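You operate a simulated robot arm through the tools that you are given. There is no shell and no other tool. Be economical: measure what you need, move in short steps, check, and stop when the job is done.

The job below is to be done with a simulated robot arm. You get a single attempt, and the scene is never put back.

## Task
Clamp the green swatch in the rub rig and give it three strokes.
Fine: park the carriage, free the clamp; lay the swatch back on its board.

Only the result counts: the job must be done as asked and must still hold three seconds after the hand-in. Knocking over, shifting, dropping, spilling or breaking anything else fails it.

## Robot
A 7-joint arm with a two-finger parallel gripper, fixed in place. Base frame: the origin is at the foot of the arm, x ahead of it, y to its left, z up; the work surface is at about z = 0.008. Lengths are in m, angles in rad, forces in N, time in s.
With the tool pointing down near the work surface it reaches from about 0.24 to 0.62 m from the base axis. Its first joint turns from -1.152 to 1.152 rad. Payload 2.6 kg.
Tool frame: the origin (TCP) lies between the finger pads and is the grasp point; the fingertips stand 0.03 m ahead of it; z points along the fingers, y is the line along which they close. The gripper opens to 0.094 m. The fingers are 0.028 m wide and 0.01 m thick; the gripper's body (0.05 by 0.096 m) begins 0.055 m behind the TCP.
Orientation is that of the tool frame in the base frame, as [roll, pitch, yaw] about the fixed x, y, z axes, in that order (R = Rz(yaw) Ry(pitch) Rx(roll)). With the fingers straight down and closing along the base's y, the tool's x points along the base's -x, its y along +y and its z along -z.

## Interface
- The arm moves only by the tool play_rows. Its argument "commands" is text: rows parted by semicolons, each of 7 numbers parted by spaces: the shift along the tool's x, y, z in units of 30 mm (1.0 is 30 mm), then the turn, a rotation vector about the tool's x, y, z in units of 4 degrees (1.0 is 4 degrees), then the gripper command, from -1 (fully open) to 1 (shut), values between in proportion. In form: tx ty tz wx wy wz claw; .... A call has 1 to 12 rows; each row shifts and turns the commanded pose from where the row before left it, along the tool's axes as they then stand. A call with a number of a shift or a turn outside -1 to 1 is refused whole. A row lasts 0.2 s, in which the tool goes at most 0.05 m and 0.15 rad; a call with a longer step from one row to the next is refused whole, and so is a gripper value outside its range. Where a pose cannot be reached the arm comes as near as it can. A force on the tool above 90 N (or 10 N above the force at the start of the call, whichever is more), or a blocked arm, ends the call early, and 0.2 s more pass. The fingers move at their own pace (about 0.072 m/s each) and stop on an object; they squeeze with about 37 N. The grip force told is the motor's: it shows also when the fingers shut on nothing. Time passes only in rows, and 0.2 s behind the last, so rows that do not move let the fingers close. It gives the time, the measured TCP pose, the force on the tool (base axes), the opening and the grip force at its end, in the units of the frame above (readings bear some noise).
- Cameras (640 x 400 px; columns grow to the right, rows downward): "scene" is fixed at [0.0435, 0.4366, 0.5787]; the picture's right is [-0.71, -0.71, 0.00], its down [-0.31, 0.31, -0.90] and it looks along [0.64, -0.64, -0.43] (base axes); focal length 275 px, centre (320, 200). "wrist" rides on the gripper at [-0.037, 0, -0.058] in the tool frame; the picture's right is [0.00, -1.00, 0.00], its down [0.97, 0.00, -0.24] and it looks along [0.24, 0.00, 0.97] (tool axes); focal length 218 px, centre (320, 200). There is no depth. A picture from a camera that has moved, and an enlarged one, comes with that camera's place and axes in the base frame and with its lens.
- snapshot(camera): a new picture of that camera. It takes no simulated time.
- enlarge(camera, box): a new picture of the part [left, top, right, bottom] of that camera's present view, enlarged. It takes no simulated time.
- sign_off(): hands the job in; it is judged then, once.

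Go step by step. Nothing tells you positions but the pictures and the camera data: compare them with the known pose of the tool, close in by small moves and look again before you grip or let go. The budget is 120 turns and 84 pictures, counting those below and the enlarged ones. Unless the task says otherwise, let go and move clear before handing in, and close with one line.

The tools are called after "Emit:" as a command line: name --argument value ..., lists and objects as JSON in quotes. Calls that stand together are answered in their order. play_rows: Moves the arm, as the interface text tells. Its arguments: {"type":"object","properties":{"commands":{"type":"string"}},"required":["commands"]} The other tools are called the same way: snapshot (camera) takes a picture; enlarge (camera, box) takes an enlarged picture of a part of a camera's view; sign_off () hands the job in.

At the start:

```text
t: 0.0
eef_pos: [0.2893, 0.0591, 0.4307]
orientation: [-3.141, -0.001, 3.141]
wrist_force: [-0.2, -0.2, -0.5]
width: 0.0941
grasp_force: 0.1
```

scene: 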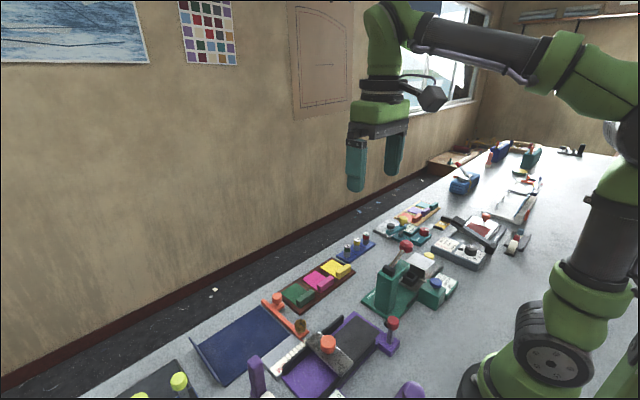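
wrist: 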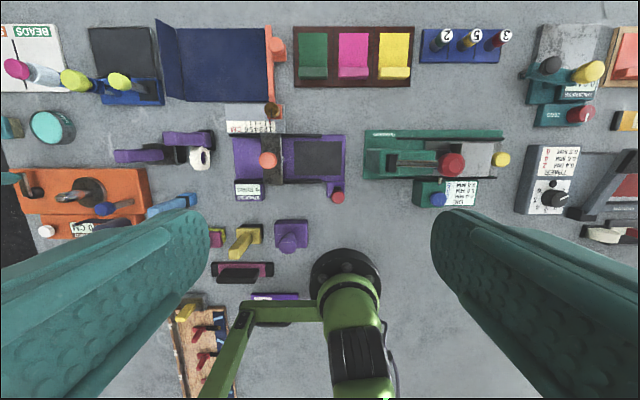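

I see a crowded bench with several rigs; the green, magenta and yellow pieces on a board look like the swatches. I'll enlarge to identify the rub rig.

Emit:
enlarge --camera "wrist" --box '[210, 10, 530, 210]'

Emit:
enlarge --camera "scene" --box '[160, 230, 480, 400]'

Emit:
enlarge --camera "wrist" --box '[0, 10, 320, 210]'

```text
2.00 times, centred on (370, 110) of wrist
camera zoom: at [0.3269, 0.0592, 0.4879], right [0.0, -1.0, 0.0], down [-0.97, 0.0, 0.24], along [-0.24, 0.0, -0.97], focal length 436 px, centre (220, 380)
```

zoom: 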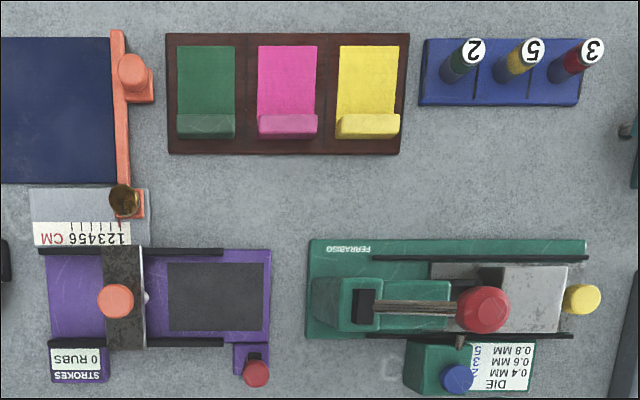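

```text
2.00 times, centred on (320, 315) of scene
camera zoom: at [0.0435, 0.4366, 0.5787], right [-0.71, -0.71, 0.0], down [-0.31, 0.31, -0.9], along [0.64, -0.64, -0.43], focal length 549 px, centre (320, -30)
```

zoom: 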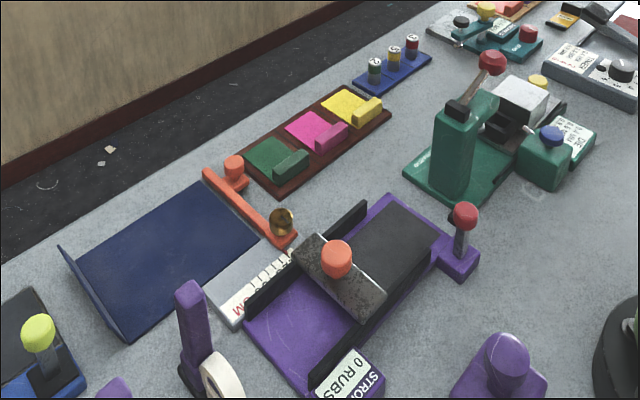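

```text
2.00 times, centred on (160, 110) of wrist
camera zoom: at [0.3269, 0.0592, 0.4879], right [0.0, -1.0, 0.0], down [-0.97, 0.0, 0.24], along [-0.24, 0.0, -0.97], focal length 436 px, centre (640, 380)
```

zoom: 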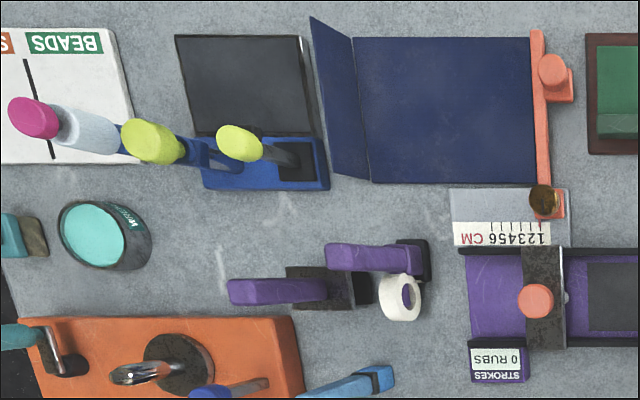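

The rub rig is the purple one with the stroke counter: carriage with orange knob near its +y end, red clamp lever at the -y, near corner. I'll go lower for a closer look.

Emit:
play_rows --commands "0 0 1 0 0 0 -1;0 0 1 0 0 0 -1;0 0 1 0 0 0 -1;0 0 1 0 0 0 -1;0 0 1 0 0 0 -1;0 0 1 0 0 0 -1;0 0 1 0 0 0 -1"

Emit:
snapshot --camera "wrist"

Emit:
enlarge --camera "scene" --box '[260, 290, 420, 400]'

```text
t: 1.6
eef_pos: [0.2911, 0.0577, 0.2204]
orientation: [-3.14, 0.001, -3.141]
wrist_force: [-0.5, 0.2, 0.1]
width: 0.0941
grasp_force: 0.0
```

```text
78 pictures are left
camera wrist: at [0.3284, 0.0569, 0.277], right [0.0, -1.0, 0.0], down [-0.97, 0.0, 0.24], along [-0.24, 0.0, -0.97], focal length 218 px, centre (320, 200)
```

wrist: 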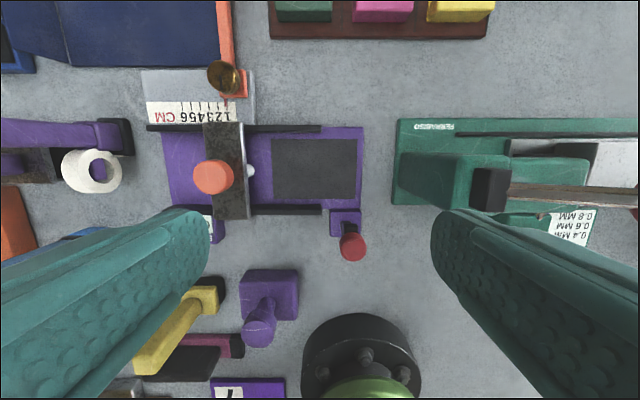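

```text
3.64 times, centred on (340, 345) of scene
camera zoom: at [0.0435, 0.4366, 0.5787], right [-0.71, -0.71, 0.0], down [-0.31, 0.31, -0.9], along [0.64, -0.64, -0.43], focal length 999 px, centre (247, -327)
```

zoom: 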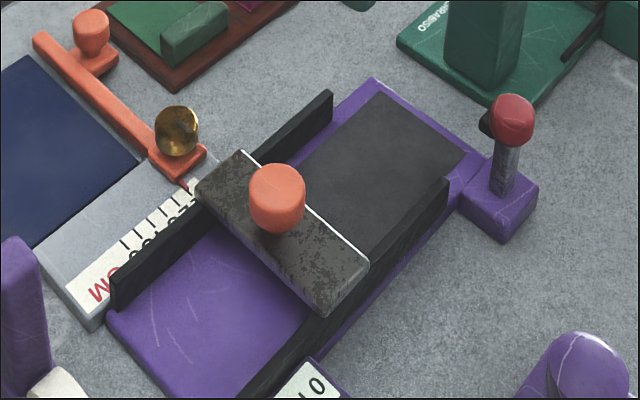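

I've got a rough fix on the clamp lever: ball at about (0.231, 0.024, 0.079). I'll enlarge to learn how the clamp works.

Emit:
enlarge --camera "wrist" --box '[140, 100, 400, 270]'

Emit:
enlarge --camera "scene" --box '[360, 300, 420, 360]'

```text
2.35 times, centred on (270, 185) of wrist
camera zoom: at [0.3284, 0.0569, 0.277], right [0.0, -1.0, 0.0], down [-0.97, 0.0, 0.24], along [-0.24, 0.0, -0.97], focal length 514 px, centre (438, 235)
```

zoom: 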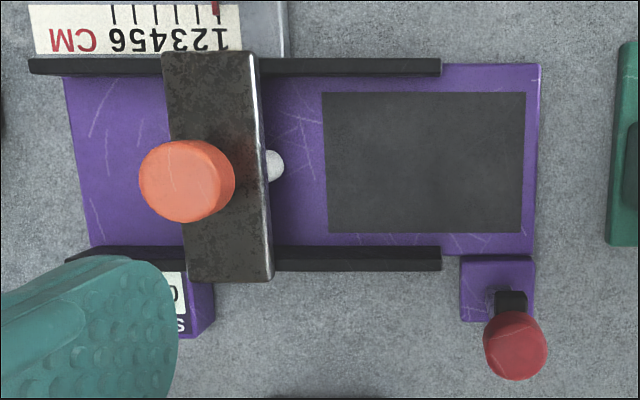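

```text
6.67 times, centred on (390, 330) of scene
camera zoom: at [0.0435, 0.4366, 0.5787], right [-0.71, -0.71, 0.0], down [-0.31, 0.31, -0.9], along [0.64, -0.64, -0.43], focal length 1831 px, centre (-147, -667)
```

zoom: 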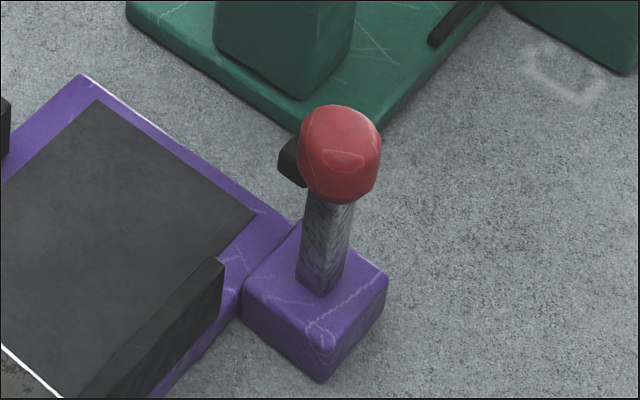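

The clamp lever seems to fold toward +x, with its black pad landing on the -y end of the bed. I'll take a tilted look from the +y side to gauge heights.

Emit:
play_rows --commands "0 1 0 0 0 0 -1;0 1 0 0 0 0 -1;0 1 0 0 0 0 -1;0 0 0 1 0 0 -1;0 0 0 1 0 0 -1;0 0 0 1 0 0 -1;0 0 0 1 0 0 -1;0 0 0 1 0 0 -1;0 0 0 1 0 0 -1;0 0 0 1 0 0 -1;0 0 0 1 0 0 -1;0 0 0 1 0 0 -1"

Emit:
snapshot --camera "wrist"

```text
t: 4.2
eef_pos: [0.2876, 0.1502, 0.2215]
orientation: [-2.511, 0.0, -3.141]
wrist_force: [-0.7, 0.6, -0.2]
width: 0.0942
grasp_force: 0.2
```

```text
74 pictures are left
camera wrist: at [0.3264, 0.1836, 0.2669], right [0.0, -0.81, 0.59], down [-0.97, 0.14, 0.19], along [-0.24, -0.57, -0.78], focal length 218 px, centre (320, 200)
```

wrist: 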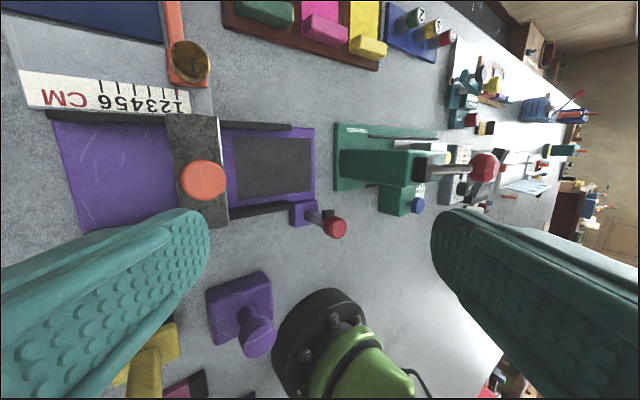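

I'll enlarge the rig and the swatch board from this tilted view.

Emit:
enlarge --camera "wrist" --box '[160, 100, 360, 260]'

Emit:
enlarge --camera "scene" --box '[270, 255, 360, 315]'

```text
2.50 times, centred on (260, 180) of wrist
camera zoom: at [0.3264, 0.1836, 0.2669], right [0.0, -0.81, 0.59], down [-0.97, 0.14, 0.19], along [-0.24, -0.57, -0.78], focal length 546 px, centre (470, 250)
```

zoom: 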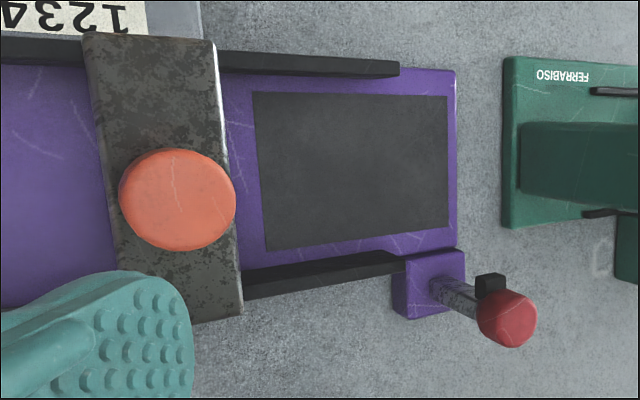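

```text
6.67 times, centred on (315, 285) of scene
camera zoom: at [0.0435, 0.4366, 0.5787], right [-0.71, -0.71, 0.0], down [-0.31, 0.31, -0.9], along [0.64, -0.64, -0.43], focal length 1831 px, centre (353, -367)
```

zoom: 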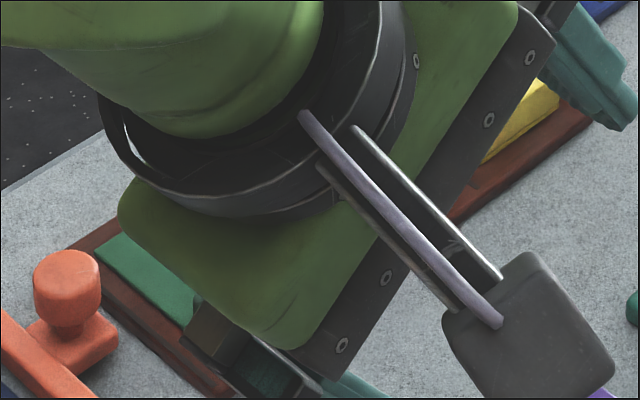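

The lever will fold toward +x and press the tab at the bed's -y end, so the swatch must go down turned by +90°, tab toward -y. I'll level the tool and then approach the swatch tab.

Emit:
play_rows --commands "0 0 0 -1 0 0 -1;0 0 0 -1 0 0 -1;0 0 0 -1 0 0 -1;0 0 0 -1 0 0 -1;0 0 0 -1 0 0 -1;0 0 0 -1 0 0 -1;0 0 0 -1 0 0 -1;0 0 0 -1 0 0 -1;0 0 0 -1 0 0 -1;-1 -0.8 0 0 0 0 -1;-1 -0.8 0 0 0 0 -1;-1 -0.9 0 0 0 0 -1"

Emit:
play_rows --commands "-1 0 0 0 0 0 -1;-1 0 0 0 0 0 -1;-0.8 0 0 0 0 0 -1;0 0 0 0 0 1 -1;0 0 0 0 0 1 -1;0 0 0 0 0 1 -1;0 0 0 0 0 1 -1;0 0 0 0 0 1 -1;0 0 0 0 0 1 -1;0 0 0 0 0 1 -1;0 0 0 0 0 1 -1;0 0 0 0 0 1 -1"

Emit:
play_rows --commands "0 0 0 0 0 1 -1;0 0 0 0 0 1 -1;0 0 0 0 0 1 -1;0 0 0 0 0 1 -1;0 0 0 0 0 1 -1;0 0 0 0 0 1 -1;0 0 0 0 0 1 -1;0 0 0 0 0 1 -1;0 0 0 0 0 1 -1;0 0 0 0 0 1 -1;0 0 0 0 0 1 -1;0 0 0 0 0 1 -1"

Emit:
snapshot --camera "wrist"

```text
t: 6.8
eef_pos: [0.3795, 0.0727, 0.2222]
orientation: [3.141, -0.001, -3.141]
wrist_force: [0.0, -1.1, -0.1]
width: 0.0941
grasp_force: 0.0
```

```text
t: 9.4
eef_pos: [0.4618, 0.0746, 0.2212]
orientation: [-3.142, -0.002, 2.514]
wrist_force: [0.4, 0.0, -1.1]
width: 0.0941
grasp_force: 0.1
```

```text
t: 12.0
eef_pos: [0.463, 0.0745, 0.2201]
orientation: [-3.141, 0.0, 1.675]
wrist_force: [0.9, -0.2, -0.5]
width: 0.0941
grasp_force: 0.1
```

```text
71 pictures are left
camera wrist: at [0.4671, 0.0374, 0.2772], right [-0.99, -0.1, 0.0], down [-0.1, 0.97, 0.24], along [-0.03, 0.24, -0.97], focal length 218 px, centre (320, 200)
```

wrist: 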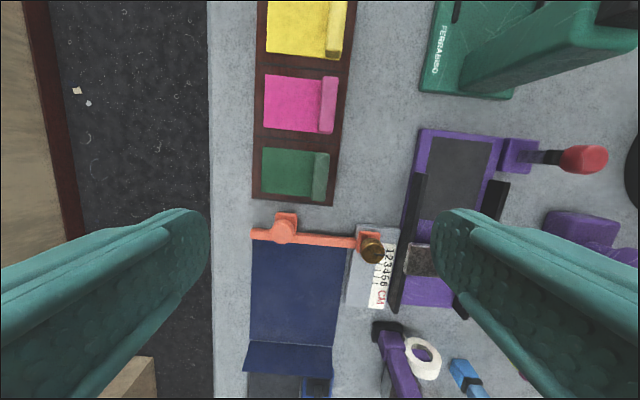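

The tab lies close to below the tool, at about (0.462, 0.072). I'll finish the turn, narrow the fingers and go down part way to check.

Emit:
play_rows --commands "-0.08 0 0 0 0 0.9 0;0 0 0 0 0 0.6 0;0 0 1 0 0 0 0;0 0 1 0 0 0 0;0 0 1 0 0 0 0;0 0 0.6 0 0 0 0"

Emit:
snapshot --camera "wrist"

Emit:
enlarge --camera "scene" --box '[260, 220, 380, 320]'

```text
t: 13.4
eef_pos: [0.4645, 0.0734, 0.1113]
orientation: [3.141, 0.001, 1.569]
wrist_force: [0.8, 0.5, -0.5]
width: 0.0471
grasp_force: 0.1
```

```text
70 pictures are left
camera wrist: at [0.4631, 0.0363, 0.1682], right [-1.0, 0.0, 0.0], down [0.0, 0.97, 0.24], along [0.0, 0.24, -0.97], focal length 218 px, centre (320, 200)
```

wrist: 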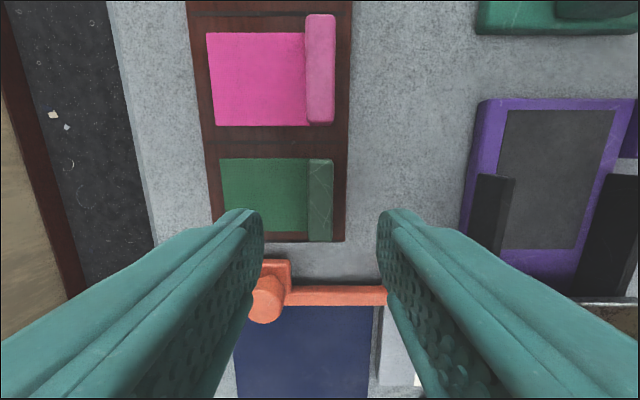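

```text
4.00 times, centred on (320, 270) of scene
camera zoom: at [0.0435, 0.4366, 0.5787], right [-0.71, -0.71, 0.0], down [-0.31, 0.31, -0.9], along [0.64, -0.64, -0.43], focal length 1099 px, centre (320, -80)
```

zoom: 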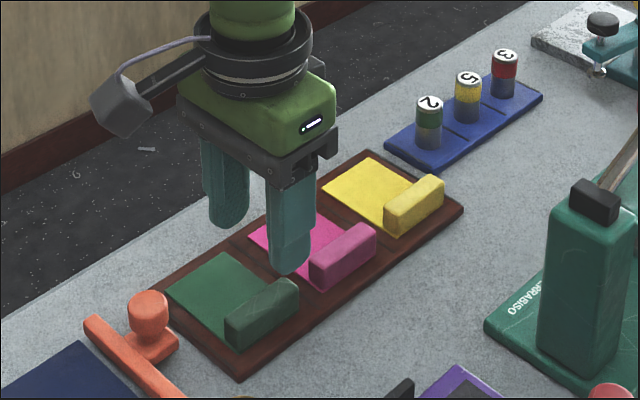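

The tab is 15 mm thick, about 22 mm tall, at (0.463, 0.071). Before picking it I want to know how far the clamp lever folds, so I'll visit the lever first with the fingers straddling it along x.

Emit:
play_rows --commands "0 0 -1 0 0 0 -0.3;0 0 -1 0 0 0 -0.3;0 0 -1 0 0 0 -0.3;-0.5 1 0 0 0 0 -0.3;-0.5 1 0 0 0 0 -0.3;-0.5 1 0 0 0 0 -0.3;0 1 0 0 0 0 -0.3;0 1 0 0 0 0 -0.3;0 1 0 0 0 0 -0.3;0 0.8 0 0 0 0 -0.3"

Emit:
snapshot --camera "wrist"

```text
t: 15.6
eef_pos: [0.5953, 0.0377, 0.192]
orientation: [-3.14, 0.0, 1.573]
wrist_force: [0.3, 0.3, 0.3]
width: 0.0612
grasp_force: 0.1
out of reach, approached as far as the arm can: row 8, 9, 10
```

```text
68 pictures are left
camera wrist: at [0.5956, 0.0005, 0.2495], right [-1.0, 0.0, 0.0], down [0.0, 0.97, 0.24], along [0.0, 0.24, -0.97], focal length 218 px, centre (320, 200)
```

wrist: 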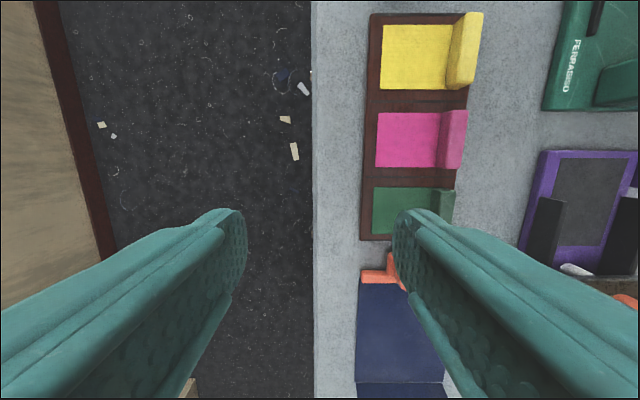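

At this yaw the tool's y is the base's +x, so I moved the wrong way (harmlessly, up high). Going back the other way.

Emit:
play_rows --commands "0 -1 0 0 0 0 -0.3;0 -1 0 0 0 0 -0.3;0 -1 0 0 0 0 -0.3;0 -1 0 0 0 0 -0.3;0 -1 0 0 0 0 -0.3;0 -1 0 0 0 0 -0.3;0 -1 0 0 0 0 -0.3;0 -1 0 0 0 0 -0.3;0 -1 0 0 0 0 -0.3;0 -1 0 0 0 0 -0.3"

```text
t: 17.8
eef_pos: [0.2939, 0.0343, 0.1902]
orientation: [3.14, 0.001, 1.571]
wrist_force: [-0.1, -0.4, -0.6]
width: 0.0613
grasp_force: 0.1
```

Emit:
play_rows --commands "-0.3 -0.7 0 0 0 0 -0.6;0 -0.65 0 0 0 0 -0.6;0 0 0.8 0 0 0 -0.6;0 0 0.2 0 0 0 -0.6"

Emit:
snapshot --camera "wrist"

Emit:
enlarge --camera "scene" --box '[320, 260, 440, 360]'

```text
t: 18.8
eef_pos: [0.2542, 0.0263, 0.1615]
orientation: [-3.141, 0.001, 1.574]
wrist_force: [0.0, 0.4, 0.8]
width: 0.0752
grasp_force: 0.2
```

```text
67 pictures are left
camera wrist: at [0.2545, -0.0117, 0.2188], right [-1.0, 0.0, 0.0], down [0.0, 0.97, 0.24], along [0.0, 0.24, -0.97], focal length 218 px, centre (320, 200)
```

wrist: 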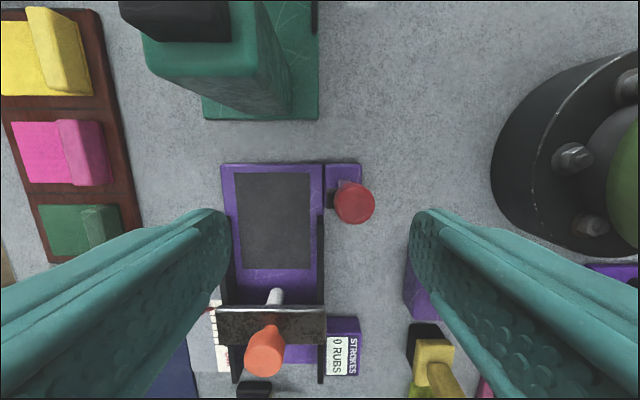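

```text
4.00 times, centred on (380, 310) of scene
camera zoom: at [0.0435, 0.4366, 0.5787], right [-0.71, -0.71, 0.0], down [-0.31, 0.31, -0.9], along [0.64, -0.64, -0.43], focal length 1099 px, centre (80, -240)
```

zoom: 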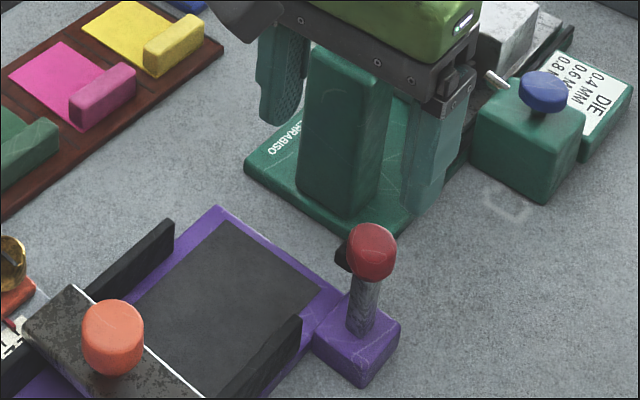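

The fingers straddle the ball in x. I'll go down and push the lever gently toward +x.

Emit:
play_rows --commands "0 0 1 0 0 0 -0.6;0 0 1 0 0 0 -0.6;0 0.5 0 0 0 0 -0.6;0 0.5 0 0 0 0 -0.6;0 0.5 0 0 0 0 -0.6"

Emit:
snapshot --camera "wrist"

Emit:
enlarge --camera "scene" --box '[320, 260, 440, 360]'

```text
t: 20.0
eef_pos: [0.3001, 0.0259, 0.1]
orientation: [-3.14, 0.001, 1.572]
wrist_force: [0.0, -0.1, -0.1]
width: 0.0752
grasp_force: 0.1
```

```text
65 pictures are left
camera wrist: at [0.3002, -0.0107, 0.1575], right [-1.0, 0.0, 0.0], down [0.0, 0.97, 0.24], along [0.0, 0.24, -0.97], focal length 218 px, centre (320, 200)
```

wrist: 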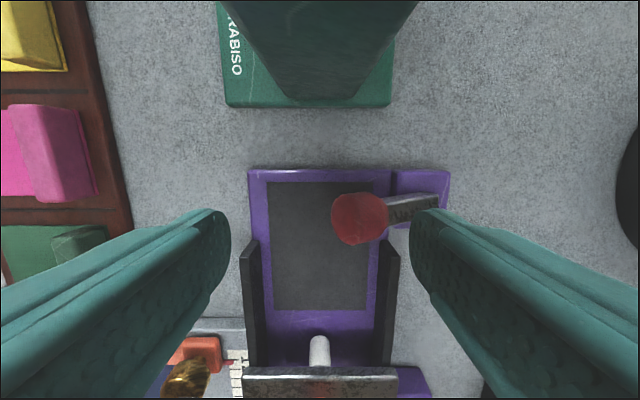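

```text
4.00 times, centred on (380, 310) of scene
camera zoom: at [0.0435, 0.4366, 0.5787], right [-0.71, -0.71, 0.0], down [-0.31, 0.31, -0.9], along [0.64, -0.64, -0.43], focal length 1099 px, centre (80, -240)
```

zoom: 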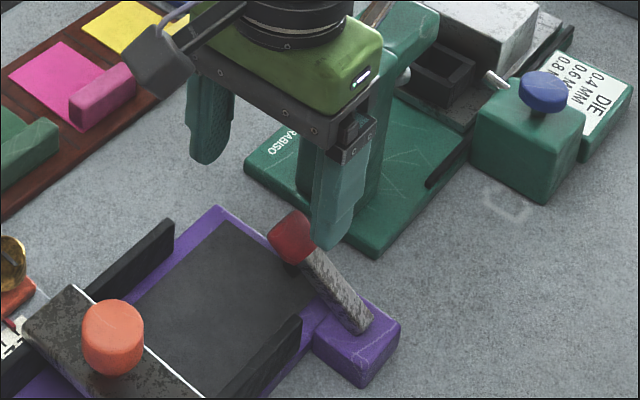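

The lever folded easily to about 33° above the bed, ball now near (0.28, 0.025, 0.05). I'll press lightly from above with closed fingers to see whether it goes further.

Emit:
play_rows --commands "0 0 -0.7 0 0 0 1;0 -0.6 0 0 0 0 1;0 0 0 0 0 0 1;0 0 0 0 0 0 1;0 0 0.7 0 0 0 1;0 0 0.25 0 0 0 1;0 0 0.25 0 0 0 1"

Emit:
enlarge --camera "scene" --box '[320, 260, 440, 360]'

```text
t: 21.6
eef_pos: [0.2843, 0.0244, 0.0934]
orientation: [3.13, -0.004, 1.567]
wrist_force: [-15.1, -2.4, 47.6]
width: 0.0
grasp_force: 32.8
stopped in row 7: the force on the tool passed its limit (the readings are from after the stop); the commanded pose is now the measured one
```

```text
4.00 times, centred on (380, 310) of scene
camera zoom: at [0.0433, 0.4366, 0.5787], right [-0.71, -0.71, 0.0], down [-0.31, 0.31, -0.9], along [0.64, -0.64, -0.43], focal length 1099 px, centre (80, -240)
```

zoom: 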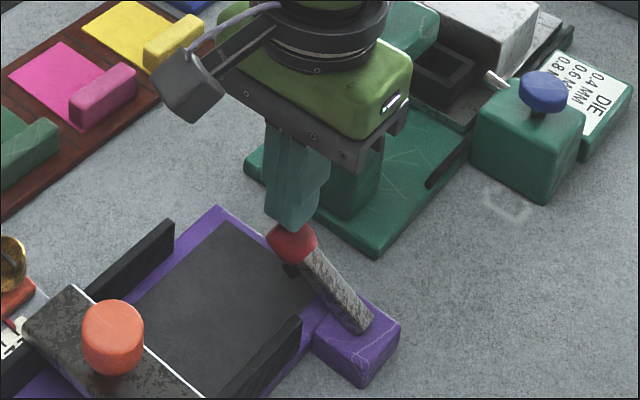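

The lever is at its own stop, at about 35°, leaving a gap between pad and bed: so it's meant to press on the thick tab. I'll back off and look at the gap.

Emit:
play_rows --commands "0 0 -1 0 0 0 0;0 0 -1 0 0 0 -0.6;-0.3 0.7 0 0 0 0 -0.6;-0.7 1 0 0 0 0 -0.6"

Emit:
enlarge --camera "scene" --box '[350, 300, 410, 350]'

Emit:
enlarge --camera "wrist" --box '[320, 120, 480, 260]'

```text
t: 22.6
eef_pos: [0.3335, -0.0057, 0.1549]
orientation: [3.133, 0.0, 1.57]
wrist_force: [0.4, 0.4, 0.7]
width: 0.0752
grasp_force: 0.0
```

```text
8.00 times, centred on (380, 325) of scene
camera zoom: at [0.0434, 0.4366, 0.5787], right [-0.71, -0.71, 0.0], down [-0.31, 0.31, -0.9], along [0.64, -0.64, -0.43], focal length 2197 px, centre (-160, -800)
```

zoom: 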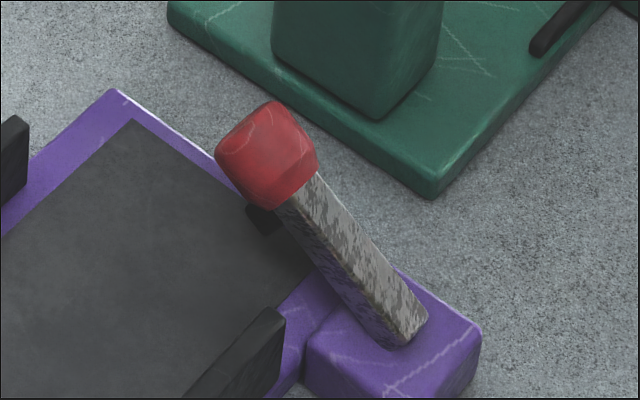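

```text
2.86 times, centred on (400, 190) of wrist
camera zoom: at [0.3338, -0.0433, 0.2118], right [-1.0, 0.0, -0.01], down [0.0, 0.97, 0.24], along [0.01, 0.24, -0.97], focal length 624 px, centre (91, 229)
```

zoom: 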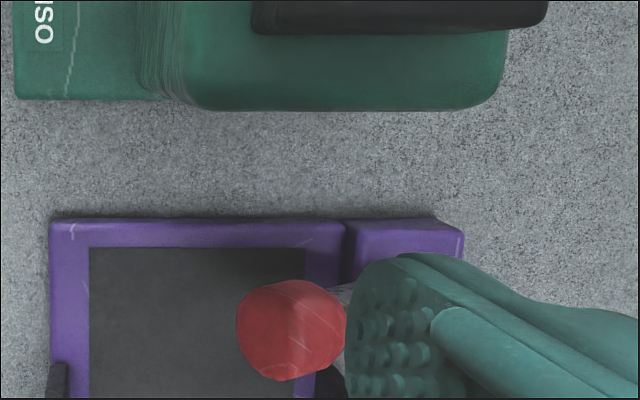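

The pad bottom sits roughly 1 cm above the bed, confirming it presses on the tab. Now I'll reopen the lever by pushing the ball back toward -x with closed fingers.

Emit:
play_rows --commands "1 -0.4 0 0 0 0 1;0.05 0 0 0 0 0 1;0 0 0 0 0 0 1;0 0 1 0 0 0 1;0 0 1 0 0 0 1;0 0 0.4 0 0 0 1;0 -0.5 0 0 0 0 1;0 -0.5 0 0 0 0 1;0 -0.5 0 0 0 0 1;0 -0.4 0 0 0 0 1"

Emit:
enlarge --camera "scene" --box '[320, 260, 440, 360]'

```text
t: 24.8
eef_pos: [0.2914, 0.0262, 0.0915]
orientation: [3.053, 0.001, 1.584]
wrist_force: [73.0, -14.0, 47.6]
width: 0.0
grasp_force: 32.6
```

```text
4.00 times, centred on (380, 310) of scene
camera zoom: at [0.0434, 0.4366, 0.5787], right [-0.71, -0.71, 0.0], down [-0.31, 0.31, -0.9], along [0.64, -0.64, -0.43], focal length 1099 px, centre (80, -240)
```

zoom: 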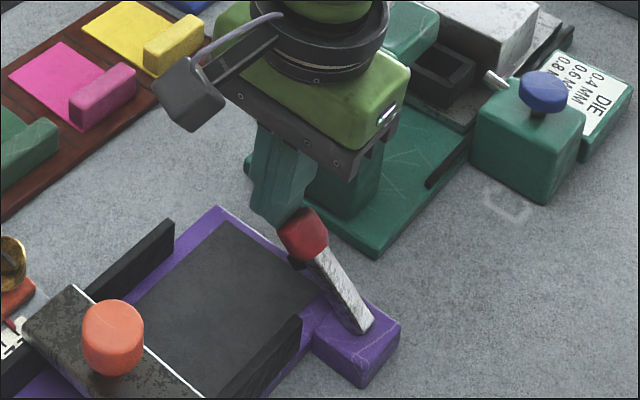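

The fingertips wedged on top of the ball. I'll back off, go lower so contact is at the ball's middle, and push along the arc.

Emit:
play_rows --commands "0 0.9 0 0 0 0 1;0 1 0 0 0 0 1;0 0.1 0.4 0 0 0 1;0 0 0.45 0 0 0 1"

Emit:
enlarge --camera "scene" --box '[320, 260, 440, 360]'

```text
t: 25.8
eef_pos: [0.3255, 0.0272, 0.0554]
orientation: [3.134, -0.002, 1.571]
wrist_force: [-0.3, -0.6, 0.2]
width: 0.0001
grasp_force: 33.5
```

```text
4.00 times, centred on (380, 310) of scene
camera zoom: at [0.0435, 0.4366, 0.5787], right [-0.71, -0.71, 0.0], down [-0.31, 0.31, -0.9], along [0.64, -0.64, -0.43], focal length 1099 px, centre (80, -240)
```

zoom: 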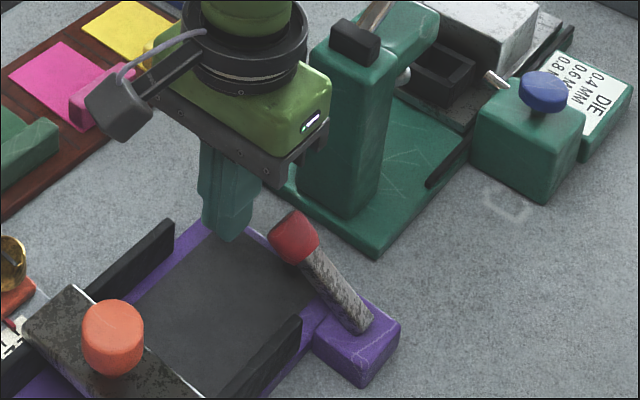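

Emit:
play_rows --commands "0 -0.5 0 0 0 0 1;0 -0.4 -0.1 0 0 0 1;0 -0.3 -0.2 0 0 0 1;0 -0.3 -0.2 0 0 0 1;0 -0.3 -0.2 0 0 0 1;0 -0.3 -0.1 0 0 0 1"

Emit:
enlarge --camera "scene" --box '[320, 260, 440, 360]'

```text
t: 27.2
eef_pos: [0.2725, 0.0266, 0.0851]
orientation: [3.105, -0.002, 1.573]
wrist_force: [24.6, -1.0, 55.5]
width: 0.0
grasp_force: 32.8
```

```text
4.00 times, centred on (380, 310) of scene
camera zoom: at [0.0433, 0.4366, 0.5787], right [-0.71, -0.71, 0.0], down [-0.31, 0.31, -0.9], along [0.64, -0.64, -0.43], focal length 1099 px, centre (80, -240)
```

zoom: 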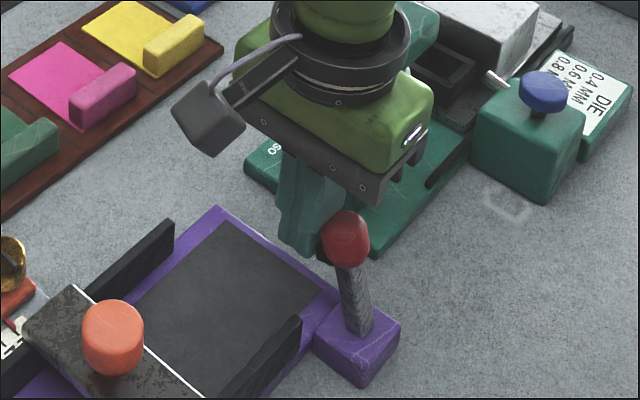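

Nearly upright. A little more push toward -x.

Emit:
play_rows --commands "0 -0.2 -0.2 0 0 0 1;0 -0.25 -0.1 0 0 0 1;0 -0.2 0 0 0 0 1"

Emit:
enlarge --camera "scene" --box '[320, 260, 440, 360]'

```text
t: 27.9
eef_pos: [0.2579, 0.0257, 0.0905]
orientation: [3.098, 0.004, 1.587]
wrist_force: [10.2, 0.3, -2.5]
width: 0.0
grasp_force: 33.0
stopped in row 3: the force on the tool passed its limit (the readings are from after the stop); the commanded pose is now the measured one
```

```text
4.00 times, centred on (380, 310) of scene
camera zoom: at [0.0435, 0.4366, 0.5787], right [-0.71, -0.71, 0.0], down [-0.31, 0.31, -0.9], along [0.64, -0.64, -0.43], focal length 1099 px, centre (80, -240)
```

zoom: 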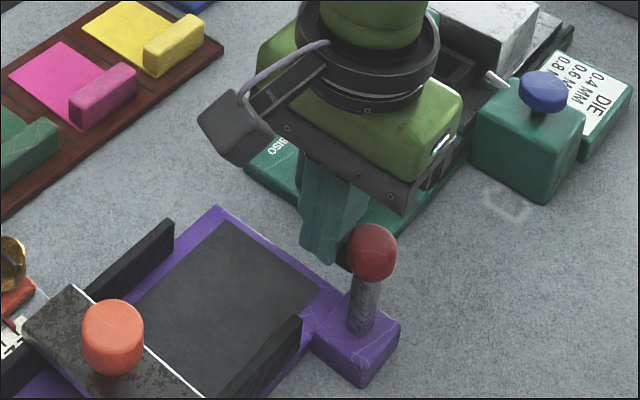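

The lever is back upright. I'll retreat, level the tool, and go back over the green tab with fingers at 47 mm.

Emit:
play_rows --commands "0 0.7 0 0.6 0 0.2 1;0 0 -1 0 0 0 1;0 0 -1 0 0 0 0;0 1 -0.6 0 0 0 0;0.5 1 0 0 0 0 0;0.5 1 0 0 0 0 0;0.5 1 0 0 0 0 0;0 1 0 0 0 0 0;0 1 0 0 0 0 0;0 0.1 0 0 0 0 0"

Emit:
snapshot --camera "wrist"

```text
t: 30.1
eef_pos: [0.4609, 0.0736, 0.1691]
orientation: [-3.14, 0.001, 1.57]
wrist_force: [-0.1, -1.7, -0.9]
width: 0.0472
grasp_force: 0.1
```

```text
56 pictures are left
camera wrist: at [0.4607, 0.0355, 0.2269], right [-1.0, 0.0, 0.0], down [0.0, 0.97, 0.24], along [0.0, 0.24, -0.97], focal length 218 px, centre (320, 200)
```

wrist: 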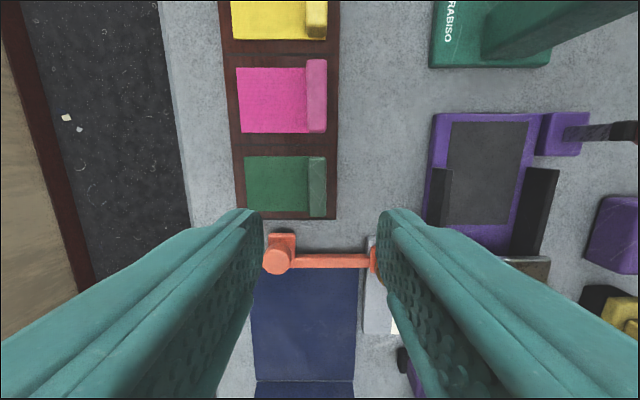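

Emit:
play_rows --commands "-0.07 0.08 1 0 0 0 0;0 0 1 0 0 0 0;0 0 1 0 0 0 0;0 0 0.5 0 0 0 0;0 0 0.3 0 0 0 0;0 0 0.1 0 0 0 0"

Emit:
enlarge --camera "scene" --box '[270, 250, 350, 310]'

Emit:
snapshot --camera "wrist"

```text
t: 31.5
eef_pos: [0.4618, 0.0694, 0.0529]
orientation: [-3.139, 0.005, 1.571]
wrist_force: [-0.1, -0.4, 0.7]
width: 0.0468
grasp_force: 0.0
```

```text
6.67 times, centred on (310, 280) of scene
camera zoom: at [0.0435, 0.4366, 0.5787], right [-0.71, -0.71, 0.0], down [-0.31, 0.31, -0.9], along [0.64, -0.64, -0.43], focal length 1831 px, centre (387, -333)
```

zoom: 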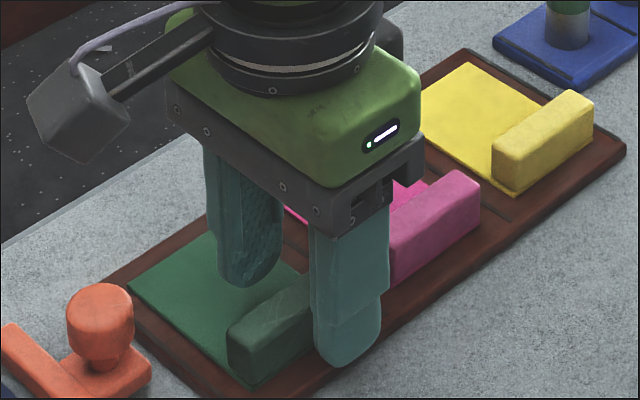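

```text
54 pictures are left
camera wrist: at [0.4627, 0.032, 0.1101], right [-1.0, 0.0, 0.0], down [0.0, 0.97, 0.24], along [0.0, 0.24, -0.97], focal length 218 px, centre (320, 200)
```

wrist: 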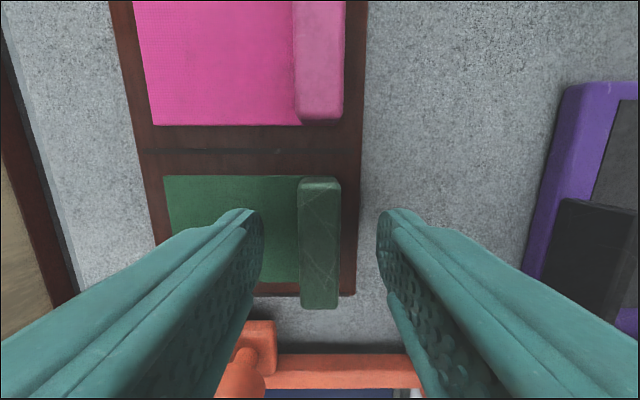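

The fingers straddle the tab properly. Closing on it.

Emit:
play_rows --commands "0 0 0 0 0 0 1;0 0 0 0 0 0 1;0 0 0 0 0 0 1;0 0 -0.3 0 0 0 1;0 0 -0.7 0 0 0 1;0 0 -1 0 0 0 1;0 0 -1 0 0 0 1"

Emit:
enlarge --camera "scene" --box '[250, 190, 370, 310]'

```text
t: 33.1
eef_pos: [0.4617, 0.0706, 0.1403]
orientation: [-3.14, 0.002, 1.573]
wrist_force: [0.3, 0.2, 0.2]
width: 0.0158
grasp_force: 36.9
```

```text
3.33 times, centred on (310, 250) of scene
camera zoom: at [0.0435, 0.4366, 0.5787], right [-0.71, -0.71, 0.0], down [-0.31, 0.31, -0.9], along [0.64, -0.64, -0.43], focal length 916 px, centre (353, 33)
```

zoom: 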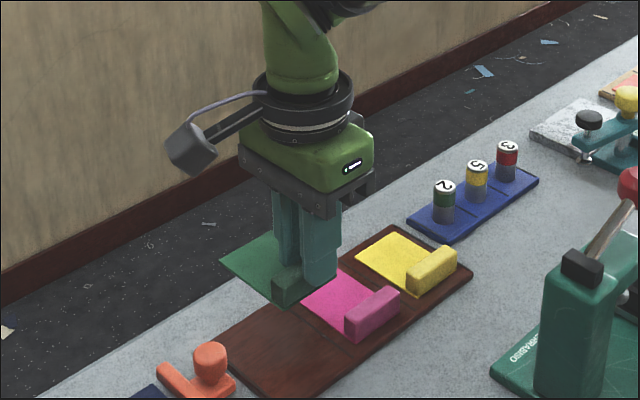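

The swatch is held by its tab. I'll raise it and turn by +90°.

Emit:
play_rows --commands "0 0 -1 0 0 -1 1;0 0 -0.7 0 0 -1 1;0 0 0 0 0 -1 1;0 0 0 0 0 -1 1;0 0 0 0 0 -1 1;0 0 0 0 0 -1 1;0 0 0 0 0 -1 1;0 0 0 0 0 -1 1;0 0 0 0 0 -1 1;0 0 0 0 0 -1 1;0 0 0 0 0 -1 1;0 0 0 0 0 -1 1"

Emit:
play_rows --commands "0 0 0 0 0 -1 1;0 0 0 0 0 -1 1;0 0 0 0 0 -1 1;0 0 0 0 0 -1 1;0 0 0 0 0 -1 1;0 0 0 0 0 -1 1;0 0 0 0 0 -1 1;0 0 0 0 0 -1 1;0 0 0 0 0 -1 1;0 0 0 0 0 -1 1;0 0 0 0 0 -0.5 1"

Emit:
play_rows --commands "1 -0.3 0 0 0 0 1;1 -0.3 0 0 0 0 1;1 -0.3 0 0 0 0 1;1 -0.3 0 0 0 0 1;1 -0.25 0 0 0 0 1;0.35 0 0 0 0 0 1;0 0 0 0 0 0 1"

Emit:
snapshot --camera "wrist"

```text
t: 35.7
eef_pos: [0.4631, 0.0688, 0.1912]
orientation: [-3.138, 0.0, 2.41]
wrist_force: [0.3, 0.1, -0.8]
width: 0.0159
grasp_force: 36.9
```

```text
t: 38.1
eef_pos: [0.4636, 0.0687, 0.1922]
orientation: [-3.14, -0.003, -3.139]
wrist_force: [-1.1, 0.5, -0.8]
width: 0.0156
grasp_force: 37.3
```

```text
t: 39.7
eef_pos: [0.3014, 0.0267, 0.1906]
orientation: [-3.14, -0.002, 3.141]
wrist_force: [-0.4, 1.4, 0.1]
width: 0.0158
grasp_force: 36.5
```

```text
52 pictures are left
camera wrist: at [0.3387, 0.0262, 0.248], right [0.0, -1.0, 0.0], down [-0.97, 0.0, 0.24], along [-0.24, 0.0, -0.97], focal length 218 px, centre (320, 200)
```

wrist: 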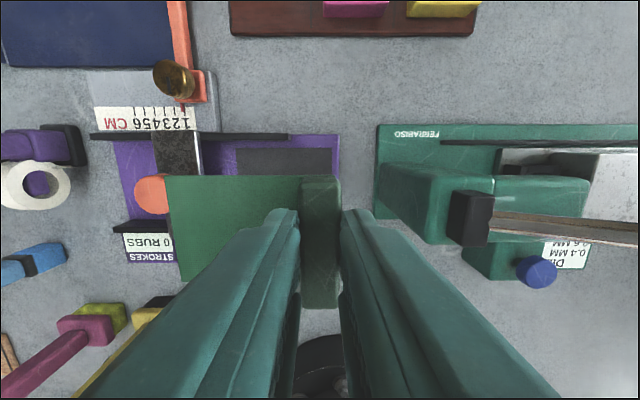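

The swatch lines up with the bed. I'll go down to just above it and look.

Emit:
play_rows --commands "0 0 1 0 0 0 1;0 0 1 0 0 0 1;0 0 1 0 0 0 1;0 0 1 0 0 0 1;0 0 0 0 0 0 1"

Emit:
snapshot --camera "wrist"

Emit:
enlarge --camera "scene" --box '[270, 280, 420, 390]'

```text
t: 40.9
eef_pos: [0.3011, 0.0239, 0.0715]
orientation: [-3.139, -0.001, -3.14]
wrist_force: [0.5, 0.7, -1.6]
width: 0.0156
grasp_force: 37.3
```

```text
51 pictures are left
camera wrist: at [0.3389, 0.0245, 0.1281], right [0.0, -1.0, 0.0], down [-0.97, 0.0, 0.24], along [-0.24, 0.0, -0.97], focal length 218 px, centre (320, 200)
```

wrist: 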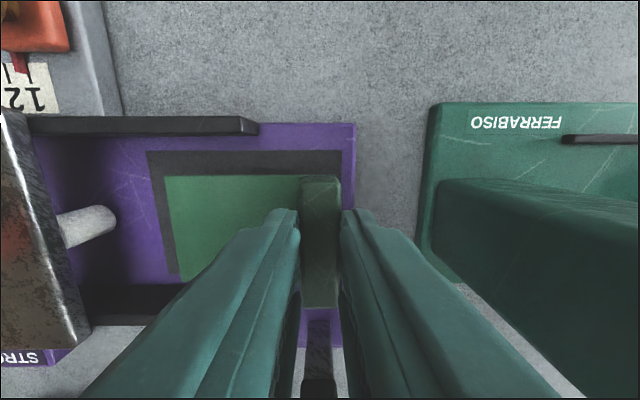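

```text
3.64 times, centred on (345, 335) of scene
camera zoom: at [0.0435, 0.4366, 0.5787], right [-0.71, -0.71, 0.0], down [-0.31, 0.31, -0.9], along [0.64, -0.64, -0.43], focal length 999 px, centre (229, -291)
```

zoom: 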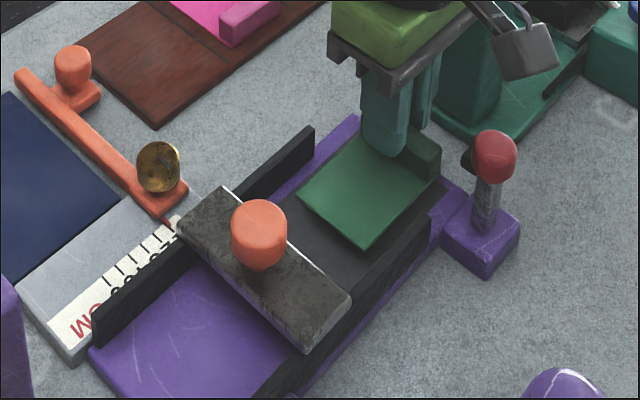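

Well aligned: the tab sits in line with the lever. Lowering gently to contact.

Emit:
play_rows --commands "0 0.07 0.3 0 0 0 1;0 0 0.15 0 0 0 1;0 0 0.1 0 0 0 1;0 0 0.07 0 0 0 1;0 0 0 0 0 0 1"

```text
t: 42.1
eef_pos: [0.3039, 0.0279, 0.0538]
orientation: [-3.14, 0.002, 3.14]
wrist_force: [-10.3, -7.6, 43.2]
width: 0.0156
grasp_force: 37.6
```

Contact is made (43 N up). I'll ease up a bit and look before letting go.

Emit:
play_rows --commands "0 0 -0.04 0 0 0 1;0 0 0 0 0 0 1"

Emit:
enlarge --camera "scene" --box '[310, 290, 410, 370]'

Emit:
snapshot --camera "wrist"

```text
t: 42.7
eef_pos: [0.3008, 0.0276, 0.055]
orientation: [-3.141, 0.0, -3.14]
wrist_force: [3.7, -0.6, 8.6]
width: 0.0157
grasp_force: 36.4
```

```text
5.00 times, centred on (360, 330) of scene
camera zoom: at [0.0435, 0.4366, 0.5787], right [-0.71, -0.71, 0.0], down [-0.31, 0.31, -0.9], along [0.64, -0.64, -0.43], focal length 1373 px, centre (120, -450)
```

zoom: 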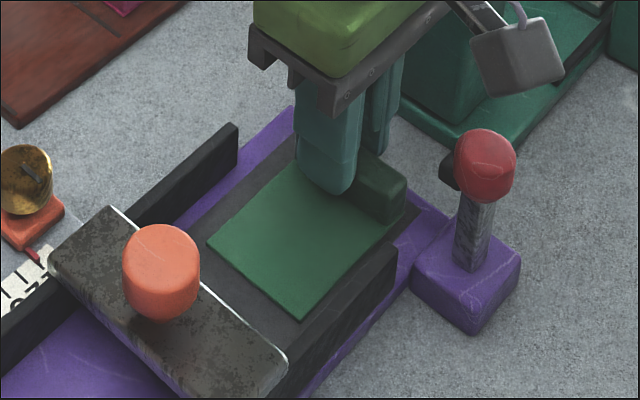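

```text
48 pictures are left
camera wrist: at [0.3392, 0.0277, 0.1114], right [0.0, -1.0, 0.0], down [-0.97, 0.0, 0.24], along [-0.24, 0.0, -0.97], focal length 218 px, centre (320, 200)
```

wrist: 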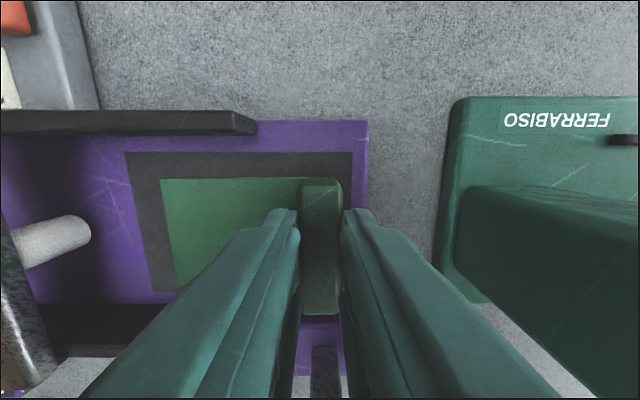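

It lies flat but about 3 mm toward -x of centre. I'll lift slightly, shift +x 3 mm, set it down and release.

Emit:
play_rows --commands "0 0 -0.12 0 0 0 1;-0.1 -0.03 0 0 0 0 1;0 0 0.12 0 0 0 1;0 0 0 0 0 0 0.6;0 0 0 0 0 0 0.45;0 0 0 0 0 0 0.45"

Emit:
play_rows --commands "0 0 -0.5 0 0 0 0.45;0 0 -1 0 0 0 0.3;0 0 -1 0 0 0 0.3;0 0 -1 0 0 0 0.3;0 0 -0.5 0 0 0 0.3"

Emit:
snapshot --camera "wrist"

Emit:
enlarge --camera "scene" --box '[310, 290, 410, 370]'

```text
t: 44.1
eef_pos: [0.3048, 0.0259, 0.0537]
orientation: [-3.139, -0.002, -3.141]
wrist_force: [-0.7, -0.9, -0.4]
width: 0.0258
grasp_force: 0.0
```

```text
t: 45.3
eef_pos: [0.3056, 0.0282, 0.177]
orientation: [-3.14, -0.001, 3.141]
wrist_force: [0.2, 0.1, 0.4]
width: 0.0329
grasp_force: 0.1
```

```text
47 pictures are left
camera wrist: at [0.3433, 0.0278, 0.234], right [0.0, -1.0, 0.0], down [-0.97, 0.0, 0.24], along [-0.24, 0.0, -0.97], focal length 218 px, centre (320, 200)
```

wrist: 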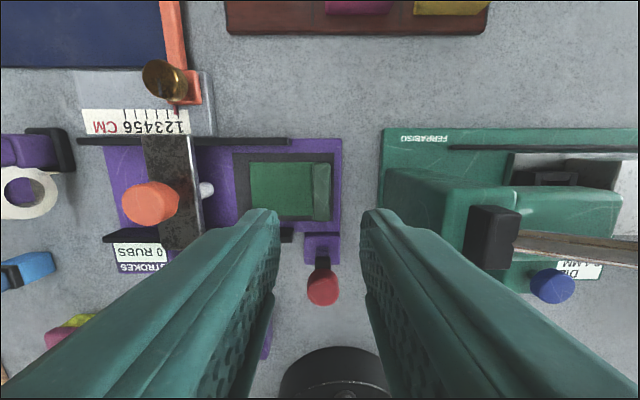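

```text
5.00 times, centred on (360, 330) of scene
camera zoom: at [0.0435, 0.4366, 0.5787], right [-0.71, -0.71, 0.0], down [-0.31, 0.31, -0.9], along [0.64, -0.64, -0.43], focal length 1373 px, centre (120, -450)
```

zoom: 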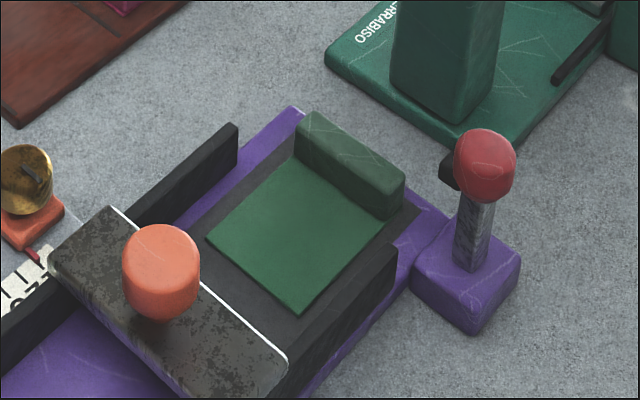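

The swatch is nicely centred on the bed, tab under where the pad will land. Next, I'll pinch the lever ball along y and carry it over.

Emit:
play_rows --commands "1 -0.1 0 0 0 0 0;1 0 0 0 0 0 0;0.1 0 1 0 0 0 0;0 0 0.4 0 0 0 0;0 0 0 0 0 0 0"

Emit:
snapshot --camera "wrist"

Emit:
enlarge --camera "scene" --box '[310, 260, 430, 360]'

```text
t: 46.5
eef_pos: [0.2395, 0.0221, 0.1337]
orientation: [-3.139, -0.003, 3.141]
wrist_force: [-0.8, 0.1, 0.4]
width: 0.047
grasp_force: 0.0
```

```text
45 pictures are left
camera wrist: at [0.2781, 0.023, 0.1913], right [0.0, -1.0, 0.0], down [-0.97, 0.0, 0.24], along [-0.24, 0.0, -0.97], focal length 218 px, centre (320, 200)
```

wrist: 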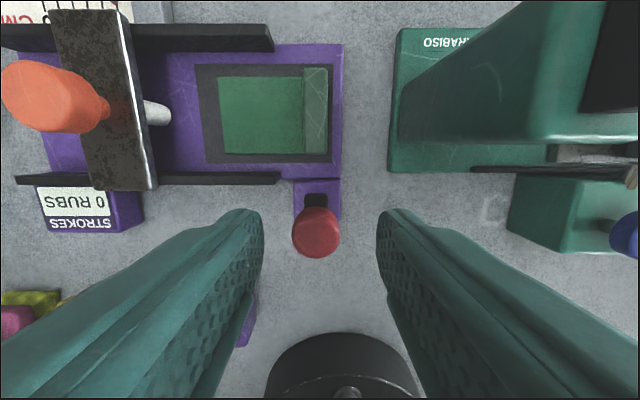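

```text
4.00 times, centred on (370, 310) of scene
camera zoom: at [0.0435, 0.4366, 0.5787], right [-0.71, -0.71, 0.0], down [-0.31, 0.31, -0.9], along [0.64, -0.64, -0.43], focal length 1099 px, centre (120, -240)
```

zoom: 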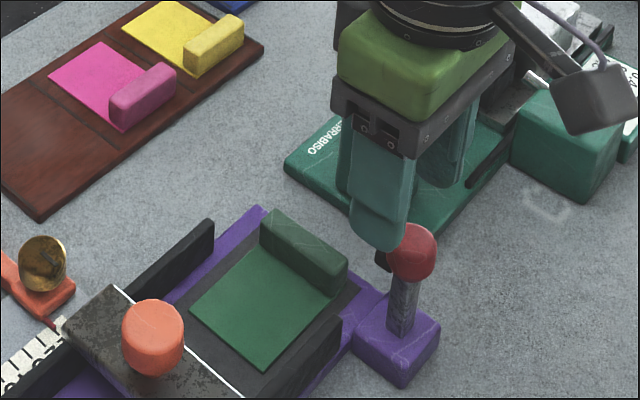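

Emit:
play_rows --commands "0 0.08 0.6 0 0 0 0;0 0 0.6 0 0 0 0;0 0 0 0 0 0 1;0 0 0 0 0 0 1;0 0 0 0 0 0 1"

Emit:
play_rows --commands "-0.36 0 0.03 0 0 0 1;-0.35 0 0.09 0 0 0 1;-0.33 0 0.15 0 0 0 1"

Emit:
enlarge --camera "scene" --box '[310, 260, 430, 360]'

```text
t: 47.7
eef_pos: [0.2408, 0.0245, 0.097]
orientation: [-3.14, -0.002, -3.141]
wrist_force: [-0.1, 0.9, -1.3]
width: 0.0249
grasp_force: 45.1
```

```text
t: 48.5
eef_pos: [0.2715, 0.0253, 0.0897]
orientation: [-3.139, -0.005, 3.14]
wrist_force: [-14.1, -11.3, 4.1]
width: 0.0237
grasp_force: 45.1
```

```text
4.00 times, centred on (370, 310) of scene
camera zoom: at [0.0435, 0.4366, 0.5787], right [-0.71, -0.71, 0.0], down [-0.31, 0.31, -0.9], along [0.64, -0.64, -0.43], focal length 1099 px, centre (120, -240)
```

zoom: 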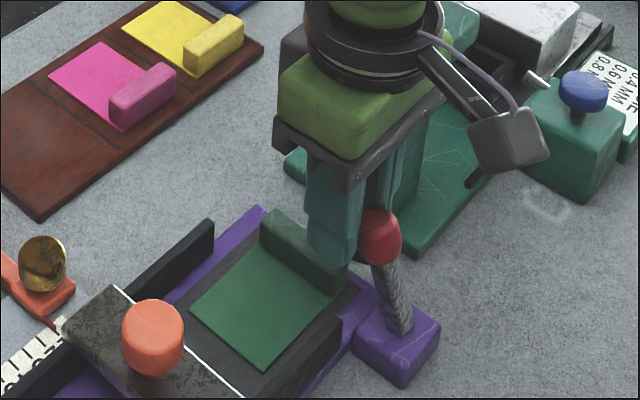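

Working: the lever follows. Continuing the arc.

Emit:
play_rows --commands "-0.2 0 0.13 0 0 0 1;-0.18 0 0.14 0 0 0 1;-0.1 0 0.1 0 0 0 1"

Emit:
enlarge --camera "scene" --box '[310, 260, 430, 360]'

```text
t: 49.3
eef_pos: [0.2884, 0.0268, 0.0781]
orientation: [-3.137, -0.001, 3.139]
wrist_force: [-0.7, 0.4, 0.2]
width: 0.0001
grasp_force: 33.0
```

```text
4.00 times, centred on (370, 310) of scene
camera zoom: at [0.0435, 0.4366, 0.5787], right [-0.71, -0.71, 0.0], down [-0.31, 0.31, -0.9], along [0.64, -0.64, -0.43], focal length 1099 px, centre (120, -240)
```

zoom: 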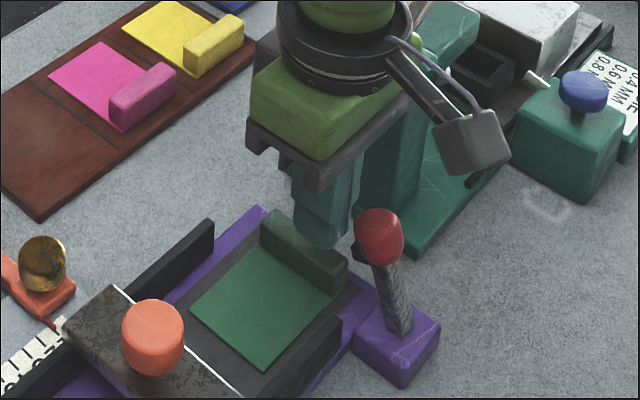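

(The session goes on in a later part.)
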